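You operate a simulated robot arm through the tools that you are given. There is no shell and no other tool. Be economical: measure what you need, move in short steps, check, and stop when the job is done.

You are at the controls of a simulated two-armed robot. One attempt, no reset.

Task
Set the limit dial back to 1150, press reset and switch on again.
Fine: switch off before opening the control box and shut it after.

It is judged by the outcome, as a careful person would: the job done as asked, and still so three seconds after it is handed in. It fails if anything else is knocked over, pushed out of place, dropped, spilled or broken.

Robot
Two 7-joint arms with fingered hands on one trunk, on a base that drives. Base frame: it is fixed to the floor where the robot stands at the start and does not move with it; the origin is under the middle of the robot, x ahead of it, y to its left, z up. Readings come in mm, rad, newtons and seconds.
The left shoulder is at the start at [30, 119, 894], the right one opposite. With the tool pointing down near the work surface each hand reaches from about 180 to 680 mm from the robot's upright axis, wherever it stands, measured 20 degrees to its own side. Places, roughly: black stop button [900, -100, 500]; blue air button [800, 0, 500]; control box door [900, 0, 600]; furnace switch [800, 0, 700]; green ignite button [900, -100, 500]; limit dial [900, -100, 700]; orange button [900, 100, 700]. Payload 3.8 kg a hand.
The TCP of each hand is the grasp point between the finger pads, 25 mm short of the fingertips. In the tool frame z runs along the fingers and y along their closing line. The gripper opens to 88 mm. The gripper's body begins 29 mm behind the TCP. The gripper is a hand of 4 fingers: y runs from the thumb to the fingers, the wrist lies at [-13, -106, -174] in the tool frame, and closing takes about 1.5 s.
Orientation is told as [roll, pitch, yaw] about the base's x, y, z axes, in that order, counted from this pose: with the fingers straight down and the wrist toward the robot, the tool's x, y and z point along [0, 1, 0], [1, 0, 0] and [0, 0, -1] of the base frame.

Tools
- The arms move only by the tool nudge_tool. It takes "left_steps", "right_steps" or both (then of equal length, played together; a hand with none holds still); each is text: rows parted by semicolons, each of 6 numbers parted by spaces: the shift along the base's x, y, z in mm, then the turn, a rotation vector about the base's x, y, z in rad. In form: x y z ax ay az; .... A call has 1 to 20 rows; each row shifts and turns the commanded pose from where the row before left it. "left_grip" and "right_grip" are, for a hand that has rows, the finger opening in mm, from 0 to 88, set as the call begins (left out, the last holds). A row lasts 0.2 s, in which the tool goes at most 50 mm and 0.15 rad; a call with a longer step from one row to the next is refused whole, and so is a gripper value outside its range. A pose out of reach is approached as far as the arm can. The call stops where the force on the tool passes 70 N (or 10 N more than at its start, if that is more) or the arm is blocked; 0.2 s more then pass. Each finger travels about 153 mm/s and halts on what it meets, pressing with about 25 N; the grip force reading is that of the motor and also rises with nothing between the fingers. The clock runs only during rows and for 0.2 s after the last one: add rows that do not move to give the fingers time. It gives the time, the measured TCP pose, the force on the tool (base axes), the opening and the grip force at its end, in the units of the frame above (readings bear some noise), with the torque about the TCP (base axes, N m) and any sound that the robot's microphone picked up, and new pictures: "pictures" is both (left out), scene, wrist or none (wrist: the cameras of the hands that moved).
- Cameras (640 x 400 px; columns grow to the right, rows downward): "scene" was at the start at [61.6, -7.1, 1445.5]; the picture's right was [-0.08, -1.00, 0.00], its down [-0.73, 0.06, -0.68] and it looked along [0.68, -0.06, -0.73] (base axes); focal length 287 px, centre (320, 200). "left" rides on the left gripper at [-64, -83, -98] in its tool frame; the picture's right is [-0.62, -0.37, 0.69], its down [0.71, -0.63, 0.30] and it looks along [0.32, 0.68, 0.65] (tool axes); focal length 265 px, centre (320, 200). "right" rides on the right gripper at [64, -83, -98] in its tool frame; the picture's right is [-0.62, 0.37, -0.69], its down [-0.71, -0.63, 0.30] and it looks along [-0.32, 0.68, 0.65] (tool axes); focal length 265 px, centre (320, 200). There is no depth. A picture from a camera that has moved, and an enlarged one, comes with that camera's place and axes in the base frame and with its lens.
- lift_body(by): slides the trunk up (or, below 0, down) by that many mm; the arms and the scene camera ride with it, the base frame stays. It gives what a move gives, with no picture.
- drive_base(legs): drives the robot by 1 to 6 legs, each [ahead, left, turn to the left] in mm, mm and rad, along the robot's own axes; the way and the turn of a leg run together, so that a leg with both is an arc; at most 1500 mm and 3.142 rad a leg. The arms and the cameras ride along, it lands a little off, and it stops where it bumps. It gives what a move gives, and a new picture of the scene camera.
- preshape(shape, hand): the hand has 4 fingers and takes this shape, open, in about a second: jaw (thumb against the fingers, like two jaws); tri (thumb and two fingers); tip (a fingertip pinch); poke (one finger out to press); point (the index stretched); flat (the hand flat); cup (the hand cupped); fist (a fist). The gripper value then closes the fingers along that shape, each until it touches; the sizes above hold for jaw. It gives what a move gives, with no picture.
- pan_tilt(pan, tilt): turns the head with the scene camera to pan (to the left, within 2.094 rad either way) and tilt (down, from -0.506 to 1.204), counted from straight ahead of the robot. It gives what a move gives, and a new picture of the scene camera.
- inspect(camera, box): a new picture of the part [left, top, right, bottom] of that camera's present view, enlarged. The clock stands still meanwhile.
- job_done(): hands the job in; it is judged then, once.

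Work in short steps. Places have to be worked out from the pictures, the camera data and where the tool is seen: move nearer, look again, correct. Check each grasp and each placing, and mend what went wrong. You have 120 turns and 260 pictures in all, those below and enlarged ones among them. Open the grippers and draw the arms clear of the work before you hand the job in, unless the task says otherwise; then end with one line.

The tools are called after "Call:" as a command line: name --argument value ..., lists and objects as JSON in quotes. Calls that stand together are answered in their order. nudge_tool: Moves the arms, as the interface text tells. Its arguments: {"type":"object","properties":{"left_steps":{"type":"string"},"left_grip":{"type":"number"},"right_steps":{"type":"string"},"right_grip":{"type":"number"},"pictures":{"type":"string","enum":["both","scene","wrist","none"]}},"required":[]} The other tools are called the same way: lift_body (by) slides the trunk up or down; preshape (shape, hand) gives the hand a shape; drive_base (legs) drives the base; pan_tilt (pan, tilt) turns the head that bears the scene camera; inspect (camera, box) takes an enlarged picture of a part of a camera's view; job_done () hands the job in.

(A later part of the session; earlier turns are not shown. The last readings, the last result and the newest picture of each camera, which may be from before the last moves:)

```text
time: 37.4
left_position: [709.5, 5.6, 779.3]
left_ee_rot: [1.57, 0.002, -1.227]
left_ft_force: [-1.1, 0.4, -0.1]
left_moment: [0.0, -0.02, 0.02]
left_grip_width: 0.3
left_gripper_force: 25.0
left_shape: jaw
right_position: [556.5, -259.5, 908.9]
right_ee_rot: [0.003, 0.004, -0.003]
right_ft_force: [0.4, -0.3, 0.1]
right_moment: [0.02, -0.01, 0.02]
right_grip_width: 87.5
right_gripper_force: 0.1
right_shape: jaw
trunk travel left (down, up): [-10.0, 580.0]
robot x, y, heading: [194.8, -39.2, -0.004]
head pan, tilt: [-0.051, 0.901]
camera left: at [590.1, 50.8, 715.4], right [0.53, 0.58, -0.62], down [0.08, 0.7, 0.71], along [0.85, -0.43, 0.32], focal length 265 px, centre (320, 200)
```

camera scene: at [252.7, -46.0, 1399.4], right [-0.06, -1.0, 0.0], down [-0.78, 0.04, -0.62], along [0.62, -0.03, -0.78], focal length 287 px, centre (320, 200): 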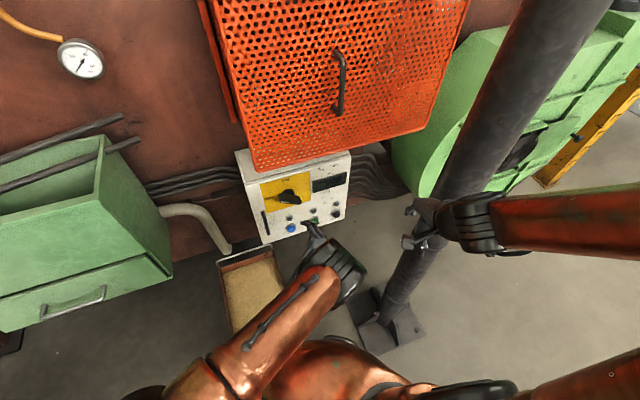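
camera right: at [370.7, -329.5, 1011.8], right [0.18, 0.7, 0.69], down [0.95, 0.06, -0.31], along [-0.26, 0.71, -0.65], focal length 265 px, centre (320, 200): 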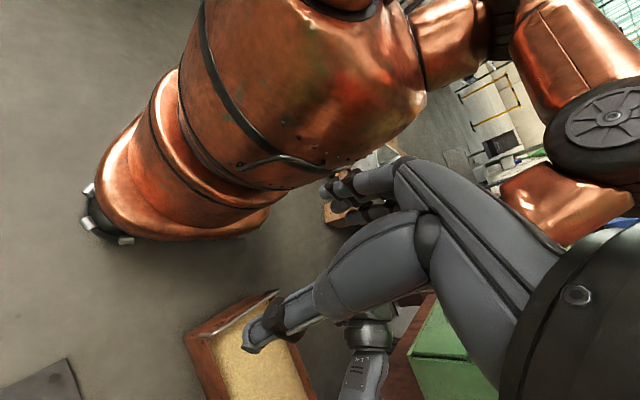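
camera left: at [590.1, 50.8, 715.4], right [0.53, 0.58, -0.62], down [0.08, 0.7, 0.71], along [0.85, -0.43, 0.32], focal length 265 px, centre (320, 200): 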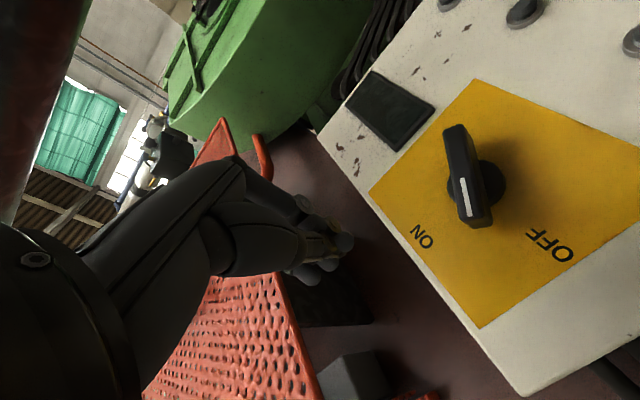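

Forward beside the panel, above the pointer.

Call:
nudge_tool --left_steps "19 6.7 0 0 0 0;19 6.7 0 0 0 0;19 6.7 0 0 0 0;19 6.7 0 0 0 0;0 0 0 0 0 0"

```text
time: 38.6
left_position: [788.1, 31.2, 778.1]
left_ee_rot: [1.57, -0.001, -1.232]
left_ft_force: [0.1, 0.2, -0.6]
left_moment: [0.0, 0.0, 0.02]
left_grip_width: 0.2
left_gripper_force: 25.5
left_shape: jaw
right_position: [556.0, -260.0, 909.5]
right_ee_rot: [0.002, 0.005, -0.003]
right_ft_force: [0.2, 0.5, 0.5]
right_moment: [-0.02, -0.01, 0.0]
right_grip_width: 87.7
right_gripper_force: 0.0
right_shape: jaw
trunk travel left (down, up): [-10.0, 580.0]
robot x, y, heading: [195.5, -42.4, -0.004]
head pan, tilt: [-0.051, 0.901]
camera scene: at [252.6, -46.0, 1399.4], right [-0.06, -1.0, 0.0], down [-0.78, 0.04, -0.62], along [0.62, -0.03, -0.78], focal length 287 px, centre (320, 200)
camera left: at [668.9, 76.0, 714.3], right [0.53, 0.58, -0.62], down [0.08, 0.7, 0.71], along [0.85, -0.43, 0.32], focal length 265 px, centre (320, 200)
```

scene: 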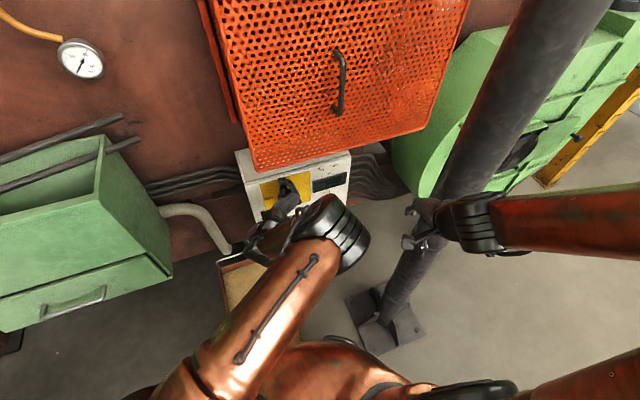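
left: 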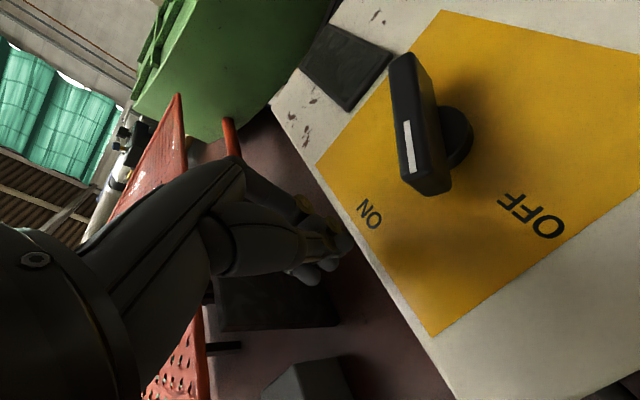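

Now I push down in small rows and watch the force.

Call:
nudge_tool --left_steps "0 0 -8 0 0 0;0 0 -8 0 0 0;0 0 -8 0 0 0;0 0 -8 0 0 0;0 0 -8 0 0 0;0 0 0 0 0 0" --pictures "wrist"

```text
time: 40.0
left_position: [789.1, 32.5, 738.8]
left_ee_rot: [1.57, -0.001, -1.231]
left_ft_force: [-0.7, 0.9, -0.2]
left_moment: [0.02, 0.05, 0.01]
left_grip_width: 0.0
left_gripper_force: 24.8
left_shape: jaw
right_position: [554.9, -259.5, 908.2]
right_ee_rot: [0.002, 0.006, -0.004]
right_ft_force: [-0.4, 0.7, -0.5]
right_moment: [-0.01, -0.02, 0.02]
right_grip_width: 87.6
right_gripper_force: 0.1
right_shape: jaw
trunk travel left (down, up): [-10.0, 580.0]
robot x, y, heading: [193.2, -43.3, -0.003]
head pan, tilt: [-0.051, 0.901]
camera left: at [668.8, 77.9, 674.6], right [0.53, 0.58, -0.62], down [0.08, 0.7, 0.71], along [0.85, -0.42, 0.32], focal length 265 px, centre (320, 200)
```

left: 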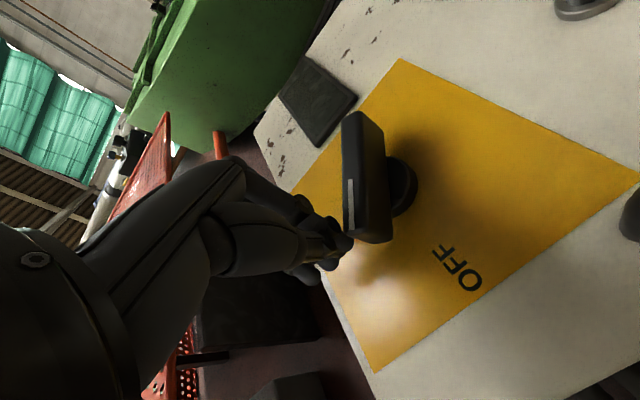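

Just about touching now. I keep pushing down.

Call:
nudge_tool --left_steps "0 0 -6 0 0 0;0 0 -6 0 0 0;0 0 -6 0 0 0;0 0 -6 0 0 0;0 0 0 0 0 0" --pictures "wrist"

```text
time: 41.2
left_position: [787.5, 33.2, 715.8]
left_ee_rot: [1.573, -0.003, -1.23]
left_ft_force: [0.2, -0.6, 9.3]
left_moment: [-0.01, -0.07, -0.02]
left_grip_width: 0.2
left_gripper_force: 25.5
left_shape: jaw
right_position: [554.5, -258.9, 908.8]
right_ee_rot: [0.002, 0.004, -0.003]
right_ft_force: [-0.1, 0.3, -0.9]
right_moment: [-0.05, 0.01, 0.03]
right_grip_width: 87.8
right_gripper_force: 0.0
right_shape: jaw
trunk travel left (down, up): [-10.0, 580.0]
robot x, y, heading: [200.0, -42.3, -0.005]
head pan, tilt: [-0.051, 0.901]
camera left: at [667.7, 78.2, 652.0], right [0.53, 0.58, -0.62], down [0.07, 0.7, 0.71], along [0.84, -0.43, 0.33], focal length 265 px, centre (320, 200)
```

left: 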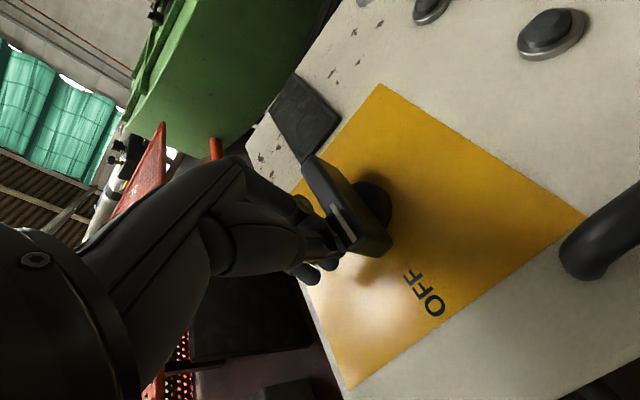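

The pointer is turning. A bit more.

Call:
nudge_tool --left_steps "0 0 -5 0 0 0;0 0 -5 0 0 0;0 0 -4 0 0 0;0 0 0 0 0 0" --pictures "wrist"

```text
time: 42.2
left_position: [789.3, 31.4, 714.0]
left_ee_rot: [1.599, -0.017, -1.232]
left_ft_force: [-9.3, -0.5, 61.6]
left_moment: [-0.23, -0.26, -0.05]
left_grip_width: 0.0
left_gripper_force: 24.9
left_shape: jaw
right_position: [551.5, -261.0, 910.6]
right_ee_rot: [0.002, -0.001, -0.003]
right_ft_force: [-0.2, 0.5, -0.1]
right_moment: [0.0, 0.02, 0.01]
right_grip_width: 87.5
right_gripper_force: 0.1
right_shape: jaw
trunk travel left (down, up): [-10.0, 580.0]
robot x, y, heading: [196.8, -41.3, -0.004]
head pan, tilt: [-0.051, 0.901]
camera left: at [671.3, 77.0, 645.7], right [0.55, 0.57, -0.61], down [0.06, 0.7, 0.71], along [0.83, -0.43, 0.35], focal length 265 px, centre (320, 200)
```

left: 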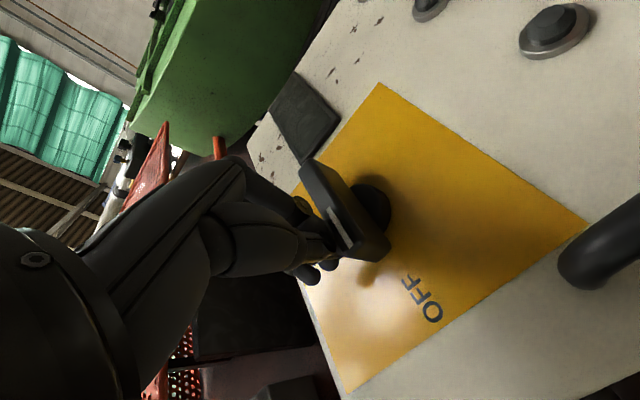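

It met a hard stop (61 N). I lift up and back away, then look at where the pointer rests.

Call:
nudge_tool --left_steps "0 0 10 0 0 0;0 0 10 0 0 0;0 0 15 0 0 0;-20 -7 15 0 0 0;-20 -7 0 0 0 0;-20 -7 0 0 0 0;-20 -7 0 0 0 0;-20 -7 0 0 0 0;0 0 0 0 0 0"

Call:
inspect --camera "scene" --box '[220, 130, 380, 250]'

```text
time: 44.2
left_position: [687.8, -2.2, 749.4]
left_ee_rot: [1.568, -0.001, -1.231]
left_ft_force: [0.4, -1.1, 0.7]
left_moment: [0.01, 0.01, -0.04]
left_grip_width: 0.0
left_gripper_force: 25.1
left_shape: jaw
right_position: [555.2, -259.8, 908.3]
right_ee_rot: [0.001, 0.005, -0.003]
right_ft_force: [0.5, -0.6, 0.2]
right_moment: [-0.02, 0.0, 0.01]
right_grip_width: 87.7
right_gripper_force: 0.1
right_shape: jaw
trunk travel left (down, up): [-10.0, 580.0]
robot x, y, heading: [191.0, -44.6, -0.007]
head pan, tilt: [-0.051, 0.901]
camera scene: at [252.7, -46.0, 1399.4], right [-0.06, -1.0, 0.0], down [-0.78, 0.04, -0.62], along [0.62, -0.03, -0.78], focal length 287 px, centre (320, 200)
camera left: at [568.1, 42.7, 686.1], right [0.53, 0.58, -0.62], down [0.08, 0.7, 0.71], along [0.85, -0.42, 0.32], focal length 265 px, centre (320, 200)
```

scene: 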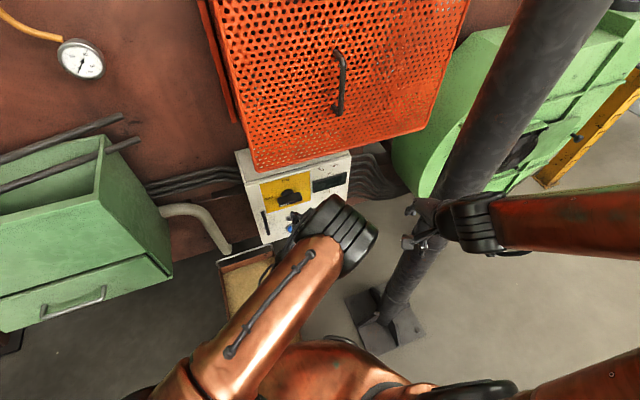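
left: 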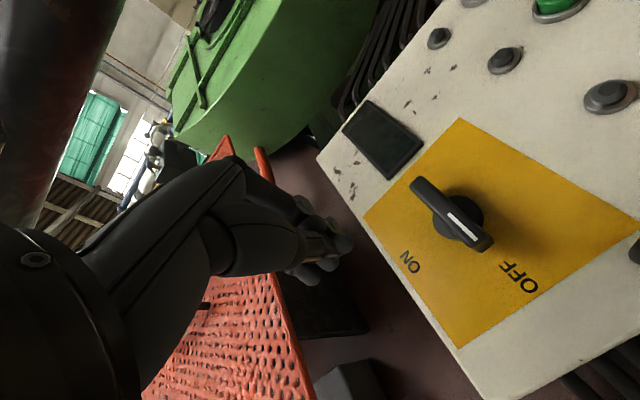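

```text
3.33 times, centred on (300, 190) of scene
camera zoom: at [252.7, -46.0, 1399.4], right [-0.06, -1.0, 0.0], down [-0.78, 0.04, -0.62], along [0.62, -0.03, -0.78], focal length 956 px, centre (387, 233)
```

zoom: 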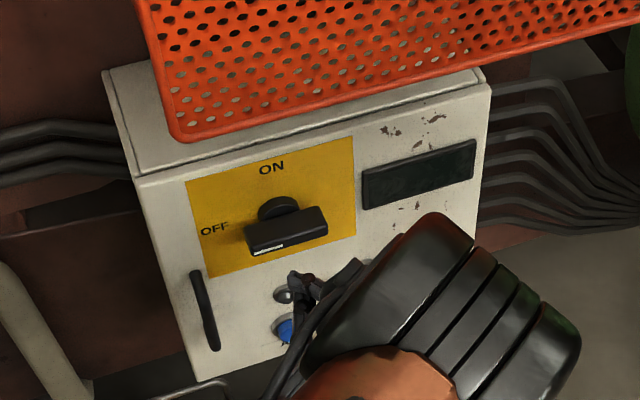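

The pointer now rests horizontally at OFF. Next the door handle: I move the open hand to a stand-off in front of it to see it well.

Call:
nudge_tool --left_steps "-5 14 -21 0 0 0;-5 14 -21 0 0 0;-5 14 -21 0 0 0;-5 14 -21 0 0 0;-5 14 -21 0 0 0;-5 14 -21 0 0 0;0 0 0 0 0 0" --left_grip 60

Call:
inspect --camera "scene" --box '[220, 130, 380, 250]'

```text
time: 45.8
left_position: [657.8, 81.9, 623.1]
left_ee_rot: [1.571, -0.001, -1.229]
left_ft_force: [0.1, -0.1, 0.1]
left_moment: [0.0, -0.02, 0.02]
left_grip_width: 60.1
left_gripper_force: 0.0
left_shape: jaw
right_position: [557.2, -260.0, 908.3]
right_ee_rot: [0.003, 0.005, -0.003]
right_ft_force: [-0.2, 1.3, -0.1]
right_moment: [-0.01, 0.01, 0.04]
right_grip_width: 87.7
right_gripper_force: 0.0
right_shape: jaw
trunk travel left (down, up): [-10.0, 580.0]
robot x, y, heading: [194.2, -37.9, -0.005]
head pan, tilt: [-0.051, 0.901]
camera scene: at [252.7, -46.0, 1399.5], right [-0.06, -1.0, 0.0], down [-0.78, 0.04, -0.62], along [0.62, -0.03, -0.78], focal length 287 px, centre (320, 200)
camera left: at [537.3, 127.8, 560.2], right [0.53, 0.58, -0.62], down [0.08, 0.7, 0.71], along [0.84, -0.43, 0.32], focal length 265 px, centre (320, 200)
```

scene: 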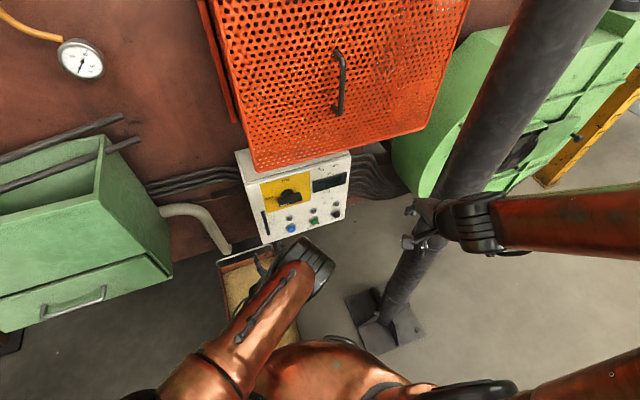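
left: 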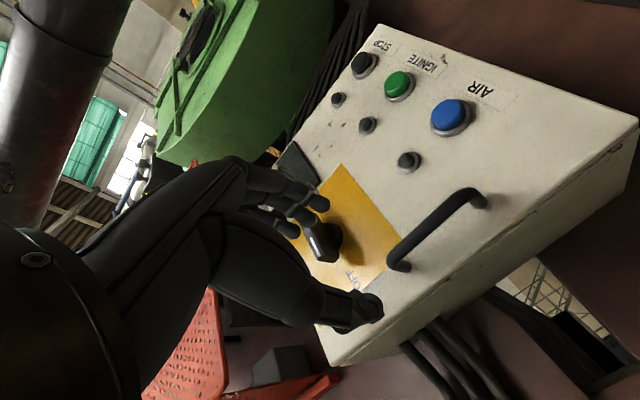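

```text
3.33 times, centred on (300, 190) of scene
camera zoom: at [252.7, -46.0, 1399.5], right [-0.06, -1.0, 0.0], down [-0.78, 0.04, -0.62], along [0.62, -0.03, -0.78], focal length 956 px, centre (387, 233)
```

zoom: 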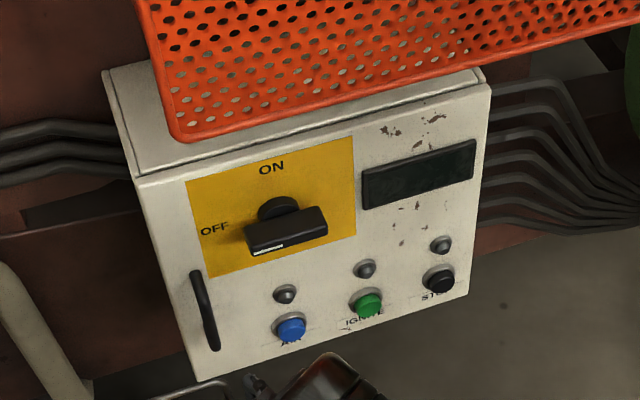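

Combining both views anew: bar of the handle ≈ (800,105,593), spanning z≈545–640, panel plane about 20 mm deeper than assumed. I go to 60 mm in front of it.

Call:
nudge_tool --left_steps "20 0 -8 0 0 0;20 0 -8 0 0 0;20 0 -8 0 0 0;20 1 -6 0 0 0;0 0 0 0 0 0"

Call:
inspect --camera "scene" --box '[220, 150, 380, 270]'

```text
time: 47.0
left_position: [738.2, 82.5, 594.2]
left_ee_rot: [1.57, -0.002, -1.23]
left_ft_force: [0.2, -1.0, -0.9]
left_moment: [0.01, -0.01, 0.01]
left_grip_width: 59.8
left_gripper_force: 0.0
left_shape: jaw
right_position: [555.2, -259.9, 908.5]
right_ee_rot: [-0.001, 0.004, -0.003]
right_ft_force: [0.3, -0.4, -0.4]
right_moment: [0.0, -0.03, -0.03]
right_grip_width: 87.5
right_gripper_force: 0.2
right_shape: jaw
trunk travel left (down, up): [-10.0, 580.0]
robot x, y, heading: [195.8, -43.8, -0.006]
head pan, tilt: [-0.051, 0.901]
camera scene: at [252.7, -46.0, 1399.5], right [-0.06, -1.0, 0.0], down [-0.78, 0.04, -0.62], along [0.62, -0.03, -0.78], focal length 287 px, centre (320, 200)
camera left: at [619.1, 127.4, 530.4], right [0.53, 0.58, -0.62], down [0.08, 0.7, 0.71], along [0.85, -0.42, 0.32], focal length 265 px, centre (320, 200)
```

scene: 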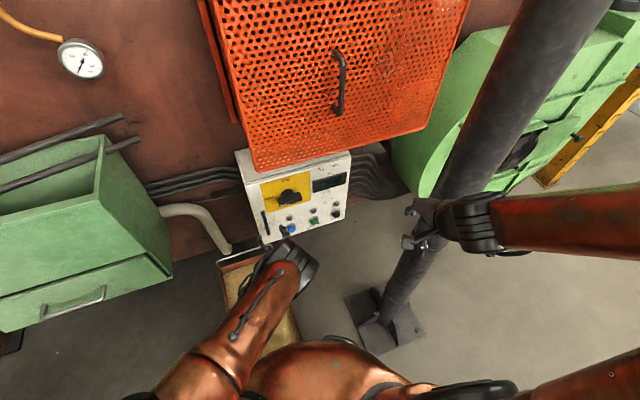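
left: 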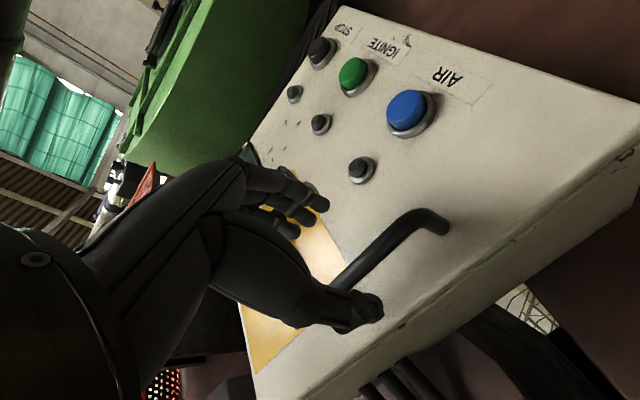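

```text
3.33 times, centred on (300, 210) of scene
camera zoom: at [252.7, -46.0, 1399.5], right [-0.06, -1.0, 0.0], down [-0.78, 0.04, -0.62], along [0.62, -0.03, -0.78], focal length 956 px, centre (387, 167)
```

zoom: 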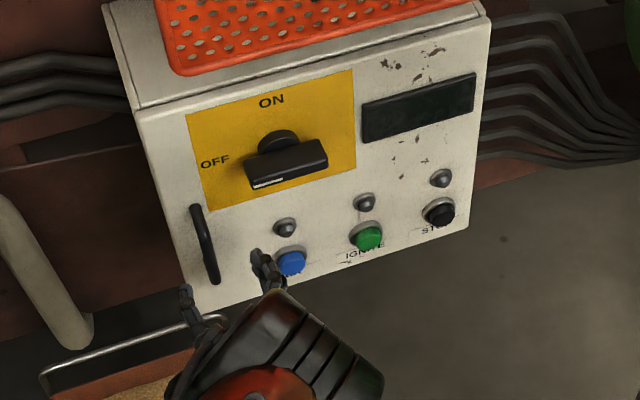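

Bar bottom checks at (800,102,550). I advance so the fingers straddle the bar, and close.

Call:
nudge_tool --left_steps "14 5 0 0 0 0;14 5 0 0 0 0;14 5 0 0 0 0;12 4 0 0 0 0;0 0 0 0 0 0" --pictures "wrist"

Call:
inspect --camera "scene" --box '[220, 150, 380, 270]'

```text
time: 48.2
left_position: [788.4, 99.2, 592.4]
left_ee_rot: [1.565, 0.0, -1.234]
left_ft_force: [-35.5, -8.9, 2.0]
left_moment: [-0.04, 0.04, -1.27]
left_grip_width: 58.5
left_gripper_force: 0.0
left_shape: jaw
right_position: [553.3, -259.8, 909.5]
right_ee_rot: [0.002, 0.001, -0.001]
right_ft_force: [0.6, 0.0, 0.0]
right_moment: [-0.02, 0.03, 0.02]
right_grip_width: 87.8
right_gripper_force: 0.0
right_shape: jaw
trunk travel left (down, up): [-10.0, 580.0]
robot x, y, heading: [192.1, -40.5, -0.006]
head pan, tilt: [-0.051, 0.901]
camera left: at [668.0, 144.7, 529.1], right [0.53, 0.58, -0.62], down [0.08, 0.7, 0.71], along [0.84, -0.43, 0.32], focal length 265 px, centre (320, 200)
```

left: 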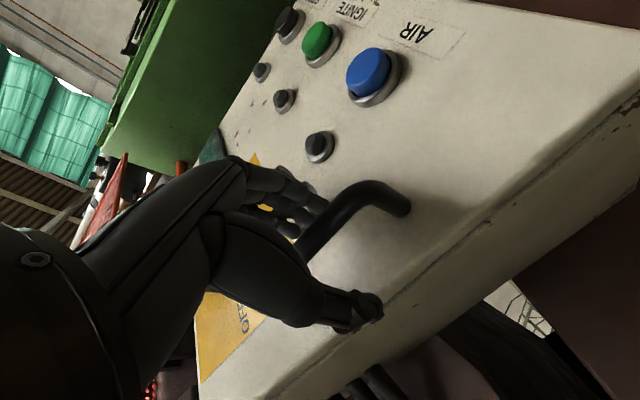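

```text
3.33 times, centred on (300, 210) of scene
camera zoom: at [248.9, -46.9, 1399.6], right [-0.06, -1.0, 0.0], down [-0.78, 0.04, -0.62], along [0.62, -0.03, -0.78], focal length 956 px, centre (387, 167)
```

zoom: 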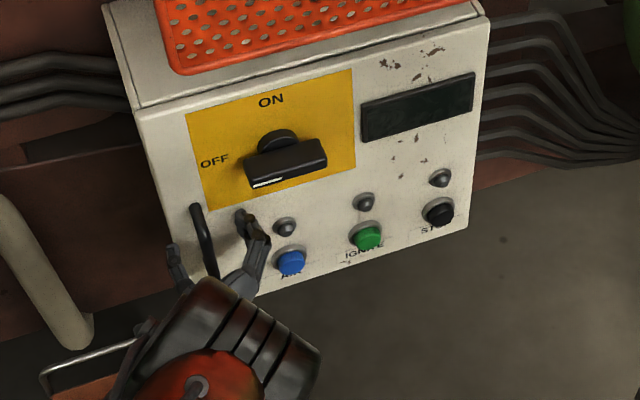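

Fingertips touch the panel (36 N). I ease back 6 mm and close on the bar.

Call:
nudge_tool --left_steps "-7 -2.5 0 0 0 0;0 0 0 0 0 0;0 0 0 0 0 0;0 0 0 0 0 0;0 0 0 0 0 0;0 0 0 0 0 0;0 0 0 0 0 0" --left_grip 0 --pictures "wrist"

Call:
inspect --camera "scene" --box '[220, 150, 380, 270]'

```text
time: 49.8
left_position: [783.6, 106.8, 593.8]
left_ee_rot: [1.567, -0.001, -1.216]
left_ft_force: [-17.0, 37.2, 2.9]
left_moment: [0.03, 0.03, -0.33]
left_grip_width: 3.9
left_gripper_force: 24.7
left_shape: jaw
right_position: [555.5, -257.2, 909.8]
right_ee_rot: [-0.002, 0.003, -0.004]
right_ft_force: [0.8, 0.5, -0.2]
right_moment: [-0.01, 0.03, 0.0]
right_grip_width: 87.8
right_gripper_force: 0.0
right_shape: jaw
trunk travel left (down, up): [-10.0, 580.0]
robot x, y, heading: [198.0, -40.1, -0.008]
head pan, tilt: [-0.051, 0.901]
camera left: at [662.7, 149.2, 529.6], right [0.52, 0.58, -0.62], down [0.07, 0.7, 0.71], along [0.85, -0.41, 0.32], focal length 265 px, centre (320, 200)
```

left: 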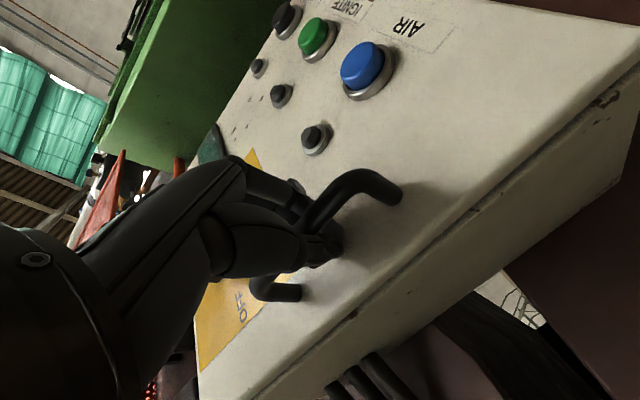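

```text
3.33 times, centred on (300, 210) of scene
camera zoom: at [250.9, -42.8, 1399.5], right [-0.06, -1.0, 0.0], down [-0.78, 0.04, -0.62], along [0.62, -0.04, -0.78], focal length 956 px, centre (387, 167)
```

zoom: 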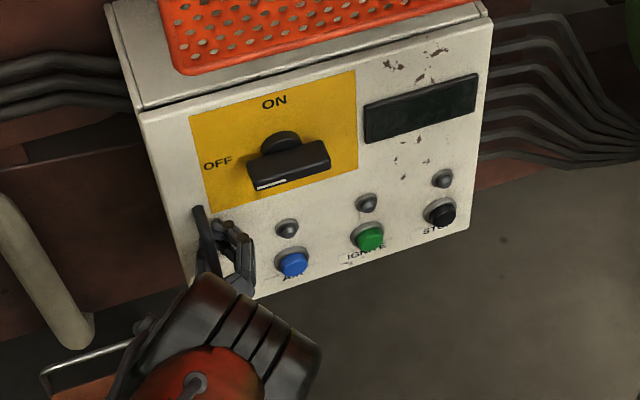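

The hand encloses the bar. I ease the sideways tension and pull the door open along its arc about the right-hand hinge (~(926,-184)).

Call:
nudge_tool --left_steps "-2.6 7.5 0 0 0 0;-20.5 -10.9 0 0 0 0.07;-19.7 -12.3 0 0 0 0.07;0 0 0 0 0 0"

```text
time: 50.8
left_position: [741.2, 85.2, 594.0]
left_ee_rot: [1.569, -0.003, -1.088]
left_ft_force: [-15.5, 23.7, -0.2]
left_moment: [-0.01, 0.05, -0.25]
left_grip_width: 4.2
left_gripper_force: 24.8
left_shape: jaw
right_position: [557.4, -258.0, 908.9]
right_ee_rot: [0.0, 0.004, -0.003]
right_ft_force: [-0.8, 0.0, -0.5]
right_moment: [-0.02, 0.01, 0.0]
right_grip_width: 87.5
right_gripper_force: 0.1
right_shape: jaw
trunk travel left (down, up): [-10.0, 580.0]
robot x, y, heading: [196.3, -42.8, -0.005]
head pan, tilt: [-0.051, 0.901]
camera scene: at [251.3, -43.9, 1399.5], right [-0.06, -1.0, 0.0], down [-0.78, 0.04, -0.62], along [0.62, -0.04, -0.78], focal length 287 px, centre (320, 200)
camera left: at [616.2, 112.6, 530.0], right [0.44, 0.65, -0.62], down [-0.02, 0.7, 0.71], along [0.9, -0.3, 0.32], focal length 265 px, centre (320, 200)
```

scene: 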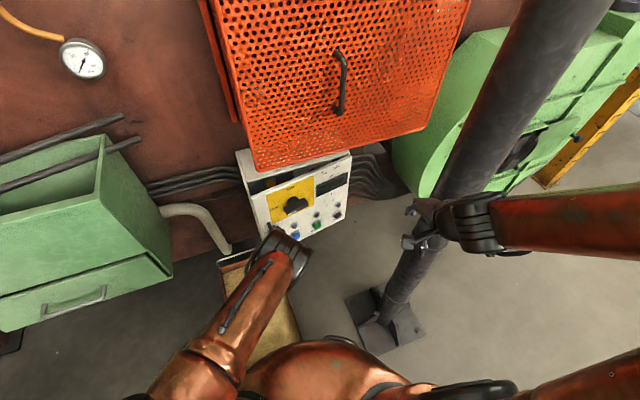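
left: 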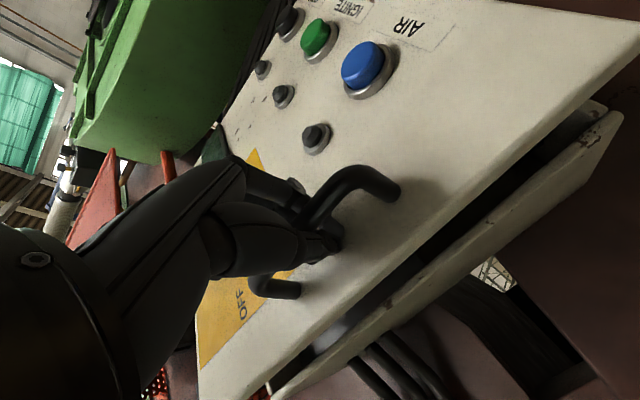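

The door swings. I continue along the arc.

Call:
nudge_tool --left_steps "-18.4 -13.6 0 0 0 0.07;-17.4 -14.8 0 0 0 0.07;-16.2 -16 0 0 0 0.07;-15.1 -17.1 0 0 0 0.07;-13.9 -18.1 0 0 0 0.07;0 0 0 0 0 0"

```text
time: 52.2
left_position: [659.7, 5.9, 593.6]
left_ee_rot: [1.568, 0.003, -0.735]
left_ft_force: [-30.8, 22.4, 2.0]
left_moment: [-0.02, 0.0, -0.25]
left_grip_width: 3.9
left_gripper_force: 24.8
left_shape: jaw
right_position: [554.6, -259.2, 910.3]
right_ee_rot: [-0.001, 0.003, -0.002]
right_ft_force: [0.1, -0.4, 0.7]
right_moment: [0.0, 0.01, 0.03]
right_grip_width: 87.7
right_gripper_force: 0.0
right_shape: jaw
trunk travel left (down, up): [-10.0, 580.0]
robot x, y, heading: [195.0, -41.3, -0.007]
head pan, tilt: [-0.051, 0.901]
camera scene: at [249.8, -44.1, 1399.6], right [-0.06, -1.0, 0.0], down [-0.78, 0.04, -0.62], along [0.62, -0.04, -0.78], focal length 287 px, centre (320, 200)
camera left: at [532.5, -12.2, 529.4], right [0.19, 0.76, -0.62], down [-0.26, 0.65, 0.71], along [0.95, 0.03, 0.32], focal length 265 px, centre (320, 200)
```

scene: 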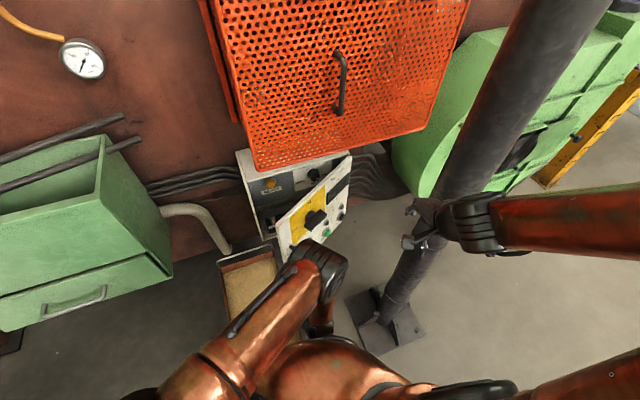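
left: 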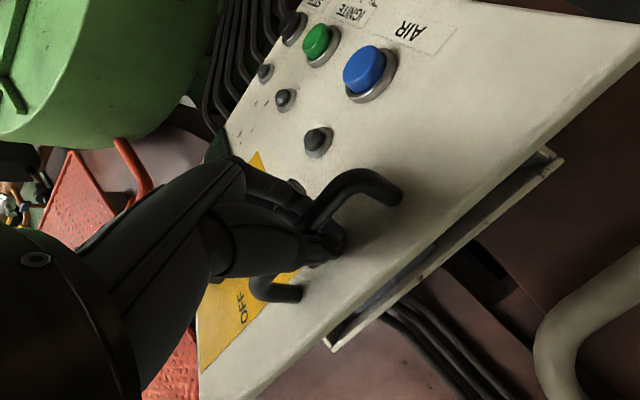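

Opened about 28°. Two more arc steps with a slight radial ease, then I'll release and push the door from its inner side.

Call:
nudge_tool --left_steps "-7 5 0 0 0 0;-12.7 -19.1 0 0 0 0.07;-11.3 -19.9 0 0 0 0.07;-9.9 -20.7 0 0 0 0.07;0 0 0 0 0 0" --pictures "none"

Call:
nudge_tool --left_steps "0 0 0 0 0 0;0 0 0 0 0 0;0 0 0 0 0 0;0 0 0 0 0 0" --left_grip 60

```text
time: 53.4
left_position: [622.2, -53.1, 595.5]
left_ee_rot: [1.57, 0.001, -0.53]
left_ft_force: [-9.0, 3.8, -9.1]
left_moment: [-0.02, 0.09, -0.21]
left_grip_width: 5.2
left_gripper_force: 24.7
left_shape: jaw
right_position: [555.6, -259.1, 908.7]
right_ee_rot: [0.002, 0.006, -0.003]
right_ft_force: [0.5, -0.3, 0.3]
right_moment: [-0.01, -0.02, 0.01]
right_grip_width: 87.8
right_gripper_force: 0.0
right_shape: jaw
trunk travel left (down, up): [-10.0, 580.0]
robot x, y, heading: [194.8, -39.7, -0.002]
head pan, tilt: [-0.051, 0.901]
```

```text
time: 54.4
left_position: [620.3, -52.1, 595.7]
left_ee_rot: [1.569, -0.003, -0.531]
left_ft_force: [0.5, 0.2, 0.0]
left_moment: [0.02, 0.03, -0.01]
left_grip_width: 60.0
left_gripper_force: 0.1
left_shape: jaw
right_position: [556.4, -259.9, 908.6]
right_ee_rot: [0.002, 0.005, -0.005]
right_ft_force: [-0.2, -0.5, -0.2]
right_moment: [0.0, -0.02, 0.02]
right_grip_width: 87.5
right_gripper_force: 0.0
right_shape: jaw
trunk travel left (down, up): [-10.0, 580.0]
robot x, y, heading: [198.6, -38.0, -0.003]
head pan, tilt: [-0.051, 0.901]
camera scene: at [252.7, -46.0, 1399.5], right [-0.06, -1.0, 0.0], down [-0.78, 0.04, -0.62], along [0.62, -0.03, -0.78], focal length 287 px, centre (320, 200)
camera left: at [500.5, -95.1, 532.1], right [0.03, 0.78, -0.62], down [-0.39, 0.58, 0.71], along [0.92, 0.22, 0.32], focal length 265 px, centre (320, 200)
```

scene: 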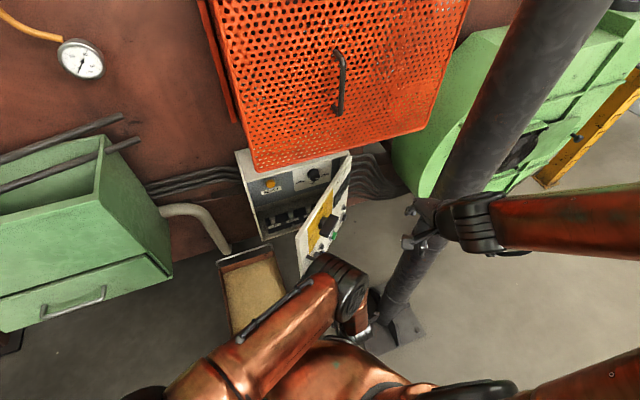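
left: 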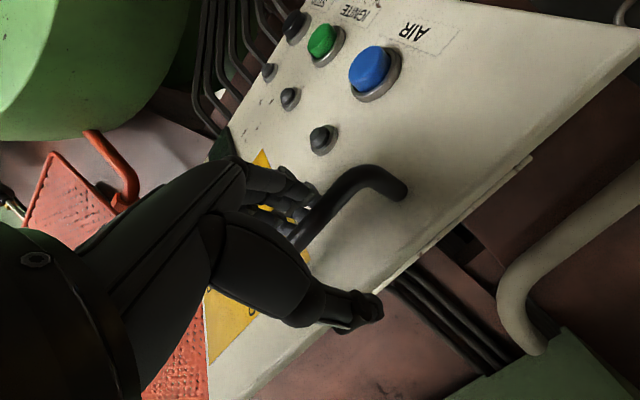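

The door is about 41° open and I can see the orange button and dial inside. I back the hand off the bar along its own axis, then straighten its yaw.

Call:
nudge_tool --left_steps "-8 -13 0 0 0 0;-8 -13 0 0 0 0;-8 -13 0 0 0 0;-5 -8 0 0 0 0;0 0 0 0 0 0" --pictures "none"

Call:
nudge_tool --left_steps "-4 5 0 0 0 -0.13;-4 5 0 0 0 -0.13;-4 5 0 0 0 -0.13;-4 5 0 0 0 -0.13;-4 5 0 0 0 -0.13;-4 5 0 0 0 -0.13;-4 5 0 0 0 -0.13;-4 5 0 0 0 -0.13;0 0 0 0 0 0"

```text
time: 55.6
left_position: [592.6, -99.0, 597.6]
left_ee_rot: [1.57, 0.0, -0.529]
left_ft_force: [0.5, 0.8, 0.3]
left_moment: [0.02, 0.03, 0.03]
left_grip_width: 60.0
left_gripper_force: 0.0
left_shape: jaw
right_position: [556.0, -260.8, 908.0]
right_ee_rot: [0.0, 0.006, -0.003]
right_ft_force: [0.3, 0.6, 0.5]
right_moment: [-0.03, 0.03, 0.02]
right_grip_width: 87.6
right_gripper_force: 0.1
right_shape: jaw
trunk travel left (down, up): [-10.0, 580.0]
robot x, y, heading: [194.8, -41.9, -0.003]
head pan, tilt: [-0.051, 0.901]
```

```text
time: 57.6
left_position: [578.9, -72.6, 596.5]
left_ee_rot: [1.563, 0.001, -1.568]
left_ft_force: [-0.1, -0.3, 0.1]
left_moment: [-0.01, 0.02, 0.04]
left_grip_width: 60.1
left_gripper_force: 0.0
left_shape: jaw
left hand out of reach, approached as far as the arm can: row 7, 8
right_position: [556.2, -260.9, 908.0]
right_ee_rot: [0.0, 0.006, -0.006]
right_ft_force: [0.2, 0.6, 1.3]
right_moment: [-0.01, 0.04, 0.0]
right_grip_width: 87.7
right_gripper_force: 0.1
right_shape: jaw
trunk travel left (down, up): [-10.0, 580.0]
robot x, y, heading: [196.6, -41.6, -0.006]
head pan, tilt: [-0.051, 0.901]
camera scene: at [252.4, -46.0, 1399.5], right [-0.06, -1.0, 0.0], down [-0.78, 0.04, -0.62], along [0.62, -0.03, -0.78], focal length 287 px, centre (320, 200)
camera left: at [481.0, 9.4, 534.3], right [0.69, 0.37, -0.63], down [0.31, 0.63, 0.71], along [0.66, -0.68, 0.32], focal length 265 px, centre (320, 200)
```

scene: 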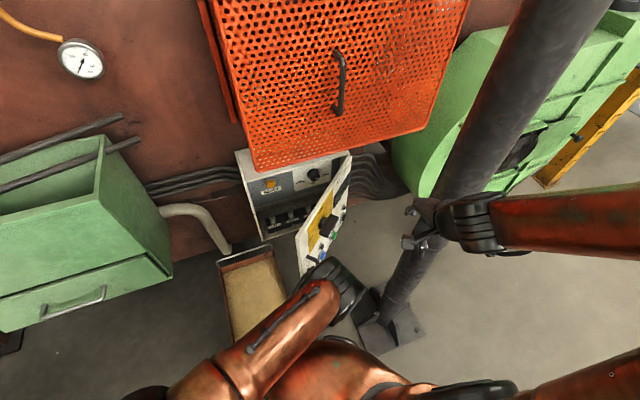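
left: 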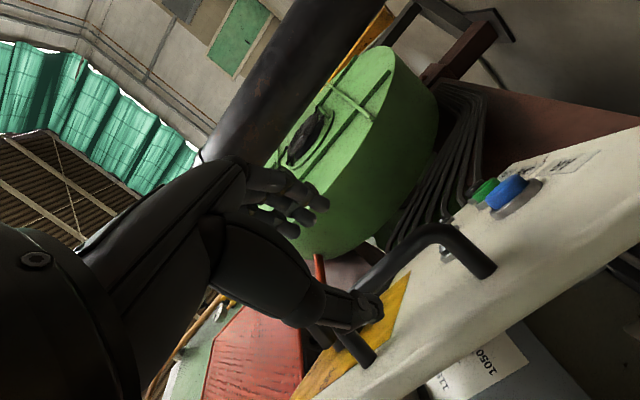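

The arm can't fold further, so I drive the base back 80 mm to clear the door edge.

Call:
drive_base --legs '[[-80, 0, 0]]'

Call:
nudge_tool --left_steps "0 20 15 0 0 0;0 20 15 0 0 0;0 20 10 0 0 0;0 20 0 0 0 0;0 20 0 0 0 0;10 20 0 0 0 0;10 20 0 0 0 0;20 10 0 0 0 0;20 0 0 0 0 0;20 0 0 0 0 0;0 0 0 0 0 0"

```text
time: 58.7
left_position: [498.9, -73.9, 598.9]
left_ee_rot: [1.569, 0.003, -1.566]
left_ft_force: [-0.4, -0.7, 0.5]
left_moment: [0.02, 0.0, -0.02]
left_grip_width: 60.0
left_gripper_force: 0.1
left_shape: jaw
right_position: [475.1, -259.0, 909.2]
right_ee_rot: [0.0, 0.003, -0.002]
right_ft_force: [-0.4, -0.6, 0.3]
right_moment: [-0.03, -0.01, 0.03]
right_grip_width: 88.0
right_gripper_force: 0.0
right_shape: jaw
trunk travel left (down, up): [-10.0, 580.0]
robot x, y, heading: [112.8, -41.7, -0.006]
head pan, tilt: [-0.051, 0.901]
camera scene: at [170.5, -45.5, 1399.5], right [-0.05, -1.0, 0.0], down [-0.78, 0.04, -0.62], along [0.62, -0.03, -0.78], focal length 287 px, centre (320, 200)
```

scene: 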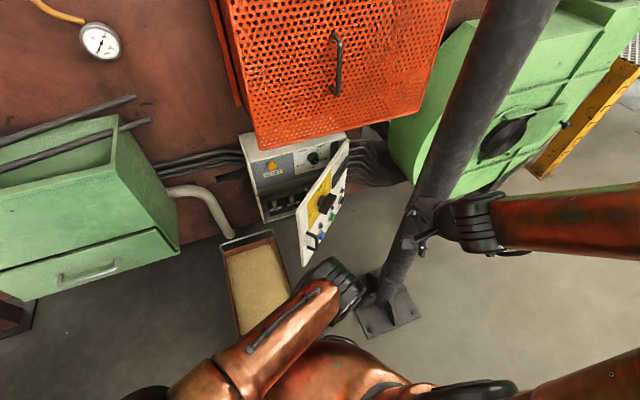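

```text
time: 61.1
left_position: [627.9, 29.0, 647.2]
left_ee_rot: [1.565, 0.003, -1.565]
left_ft_force: [-21.4, 15.8, -0.7]
left_moment: [0.11, 0.16, 0.16]
left_grip_width: 50.6
left_gripper_force: 0.0
left_shape: jaw
left hand out of reach, approached as far as the arm can: row 1, 2, 3, 4, 5, 6, 7
right_position: [474.7, -257.9, 908.0]
right_ee_rot: [0.0, 0.004, -0.001]
right_ft_force: [-0.7, -0.1, 0.0]
right_moment: [-0.03, -0.01, -0.01]
right_grip_width: 87.8
right_gripper_force: 0.0
right_shape: jaw
trunk travel left (down, up): [-10.0, 580.0]
robot x, y, heading: [115.7, -40.8, 0.002]
head pan, tilt: [-0.051, 0.901]
camera scene: at [170.0, -43.8, 1399.5], right [-0.05, -1.0, 0.0], down [-0.78, 0.04, -0.62], along [0.62, -0.03, -0.78], focal length 287 px, centre (320, 200)
camera left: at [529.8, 112.1, 583.9], right [0.69, 0.37, -0.62], down [0.31, 0.63, 0.71], along [0.66, -0.68, 0.32], focal length 265 px, centre (320, 200)
```

scene: 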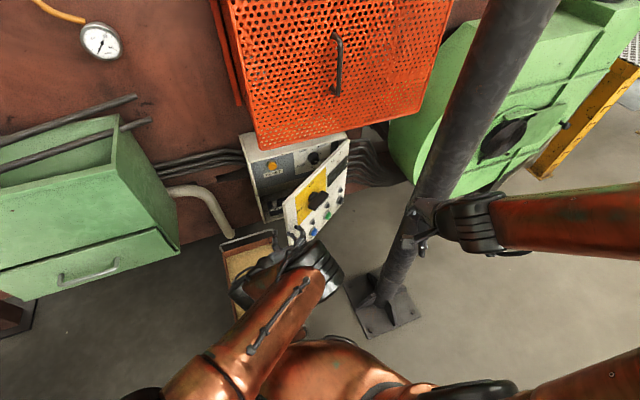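
left: 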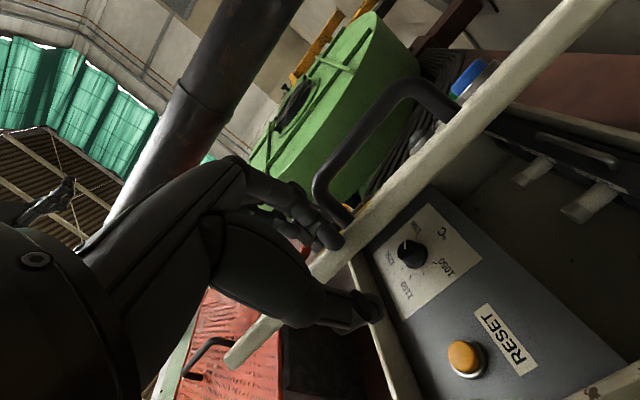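

The fingers straddle the door's free edge (thumb inside). I ease back and sweep the hand to the right, so the thumb drags the door open.

Call:
nudge_tool --left_steps "-12 0 0 0 0 0;-12 -16 0 0 0 0;-12 -16 0 0 0 0;-12 -16 0 0 0 0;-8 -18 0 0 0 0;-8 -18 0 0 0 0;-8 -18 0 0 0 0;0 0 0 0 0 0"

```text
time: 62.9
left_position: [558.2, -73.2, 649.1]
left_ee_rot: [1.565, 0.0, -1.568]
left_ft_force: [-9.7, 2.0, 0.5]
left_moment: [0.06, 0.02, -0.24]
left_grip_width: 58.4
left_gripper_force: 0.0
left_shape: jaw
right_position: [476.0, -258.7, 908.0]
right_ee_rot: [-0.001, 0.003, 0.0]
right_ft_force: [0.5, 0.6, -0.6]
right_moment: [0.01, 0.01, -0.03]
right_grip_width: 87.8
right_gripper_force: 0.0
right_shape: jaw
trunk travel left (down, up): [-10.0, 580.0]
robot x, y, heading: [116.6, -39.3, 0.002]
head pan, tilt: [-0.051, 0.901]
camera scene: at [171.2, -45.4, 1399.5], right [-0.05, -1.0, 0.0], down [-0.78, 0.04, -0.62], along [0.62, -0.03, -0.78], focal length 287 px, centre (320, 200)
camera left: at [460.1, 9.4, 586.5], right [0.69, 0.37, -0.62], down [0.3, 0.63, 0.71], along [0.66, -0.68, 0.32], focal length 265 px, centre (320, 200)
```

scene: 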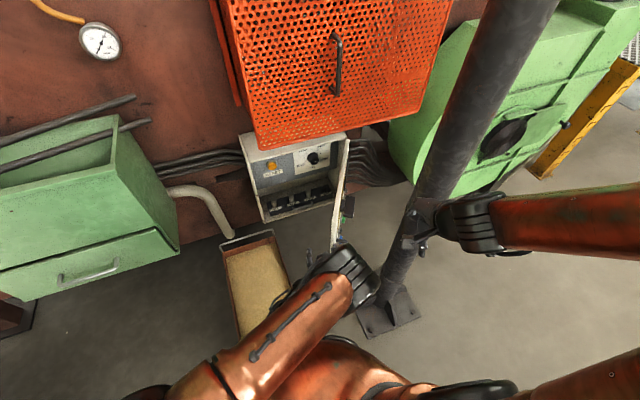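
left: 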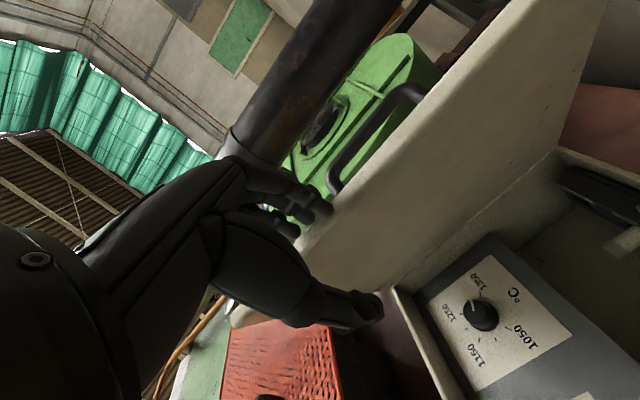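

Works well. I continue the sweep.

Call:
nudge_tool --left_steps "-4 -20 0 0 0 0;-3 -20 0 0 0 0;-2 -20 0 0 0 0;0 -20 0 0 0 0;2 -20 0 0 0 0;0 0 0 0 0 0"

```text
time: 64.3
left_position: [549.3, -171.7, 648.1]
left_ee_rot: [1.565, 0.003, -1.564]
left_ft_force: [-0.5, -0.4, 0.9]
left_moment: [0.01, -0.02, 0.0]
left_grip_width: 60.0
left_gripper_force: 0.2
left_shape: jaw
right_position: [475.1, -258.4, 907.6]
right_ee_rot: [0.002, 0.005, 0.0]
right_ft_force: [0.2, 0.0, -0.5]
right_moment: [0.0, 0.02, 0.02]
right_grip_width: 87.7
right_gripper_force: 0.1
right_shape: jaw
trunk travel left (down, up): [-10.0, 580.0]
robot x, y, heading: [113.3, -39.7, -0.008]
head pan, tilt: [-0.051, 0.901]
camera scene: at [172.0, -45.5, 1399.4], right [-0.05, -1.0, 0.0], down [-0.78, 0.04, -0.62], along [0.62, -0.03, -0.78], focal length 287 px, centre (320, 200)
camera left: at [452.0, -89.8, 585.1], right [0.69, 0.37, -0.62], down [0.31, 0.63, 0.71], along [0.66, -0.68, 0.32], focal length 265 px, centre (320, 200)
```

scene: 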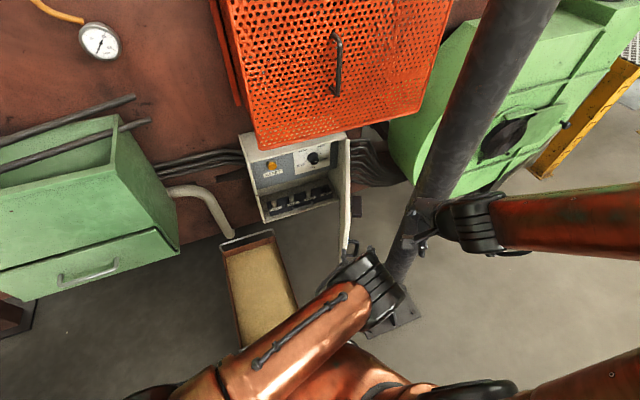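
left: 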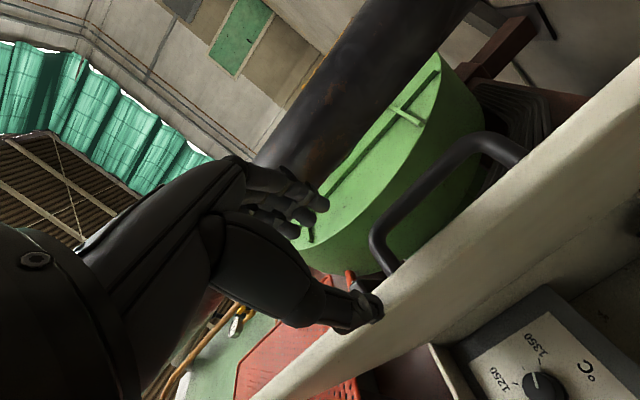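

Door is about 70° open. A bit more, then I'll withdraw.

Call:
nudge_tool --left_steps "3 -20 0 0 0 0;4 -20 0 0 0 0;5 -15 0 0 0 0;-20 0 0 0 0 0;-20 10 0 0 0 0;0 30 0 0 0 0;0 30 0 0 0 0;0 30 0 0 0 0;0 0 0 0 0 0"

Call:
inspect --camera "scene" --box '[220, 110, 380, 230]'

```text
time: 66.3
left_position: [524.0, -129.1, 648.5]
left_ee_rot: [1.565, 0.002, -1.566]
left_ft_force: [0.3, -0.4, 0.0]
left_moment: [0.03, 0.0, 0.01]
left_grip_width: 60.2
left_gripper_force: 0.0
left_shape: jaw
right_position: [475.8, -259.5, 908.4]
right_ee_rot: [0.004, 0.006, -0.003]
right_ft_force: [0.2, -1.6, 0.5]
right_moment: [0.0, 0.01, 0.02]
right_grip_width: 87.5
right_gripper_force: 0.0
right_shape: jaw
trunk travel left (down, up): [-10.0, 580.0]
robot x, y, heading: [114.5, -40.1, -0.003]
head pan, tilt: [-0.051, 0.901]
camera scene: at [171.9, -45.6, 1399.4], right [-0.05, -1.0, 0.0], down [-0.78, 0.04, -0.62], along [0.62, -0.03, -0.78], focal length 287 px, centre (320, 200)
camera left: at [426.3, -46.4, 584.9], right [0.69, 0.37, -0.62], down [0.3, 0.63, 0.71], along [0.66, -0.68, 0.32], focal length 265 px, centre (320, 200)
```

scene: 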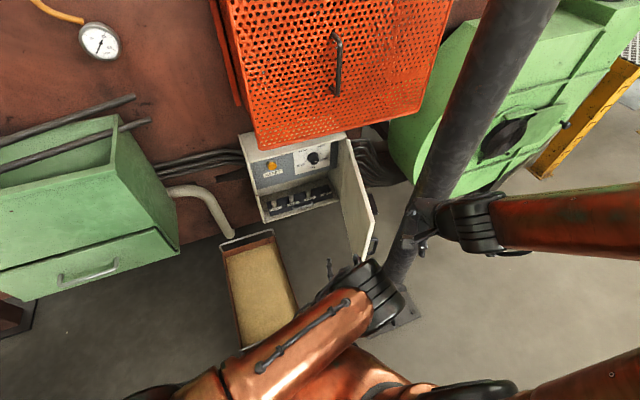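
left: 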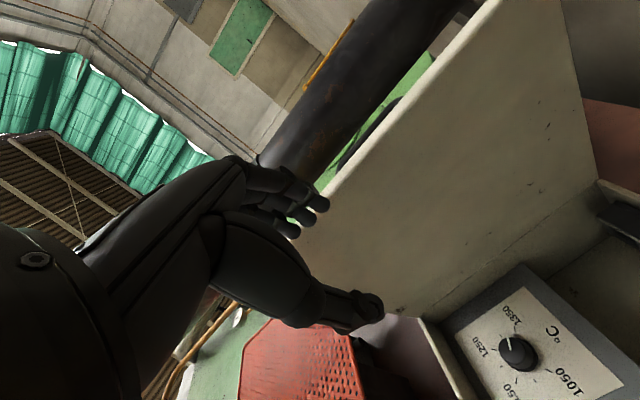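

```text
3.33 times, centred on (300, 170) of scene
camera zoom: at [171.9, -45.6, 1399.4], right [-0.05, -1.0, 0.0], down [-0.78, 0.04, -0.62], along [0.62, -0.03, -0.78], focal length 956 px, centre (387, 300)
```

zoom: 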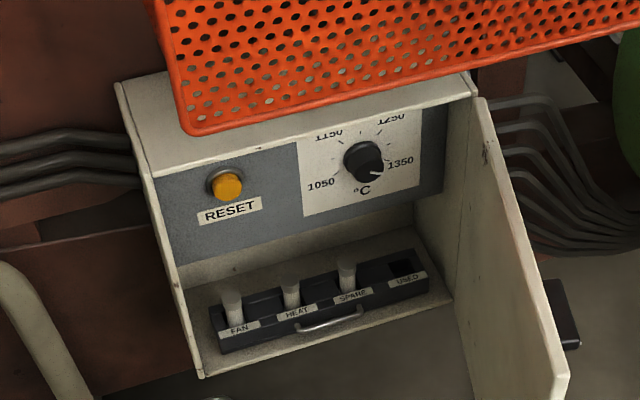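

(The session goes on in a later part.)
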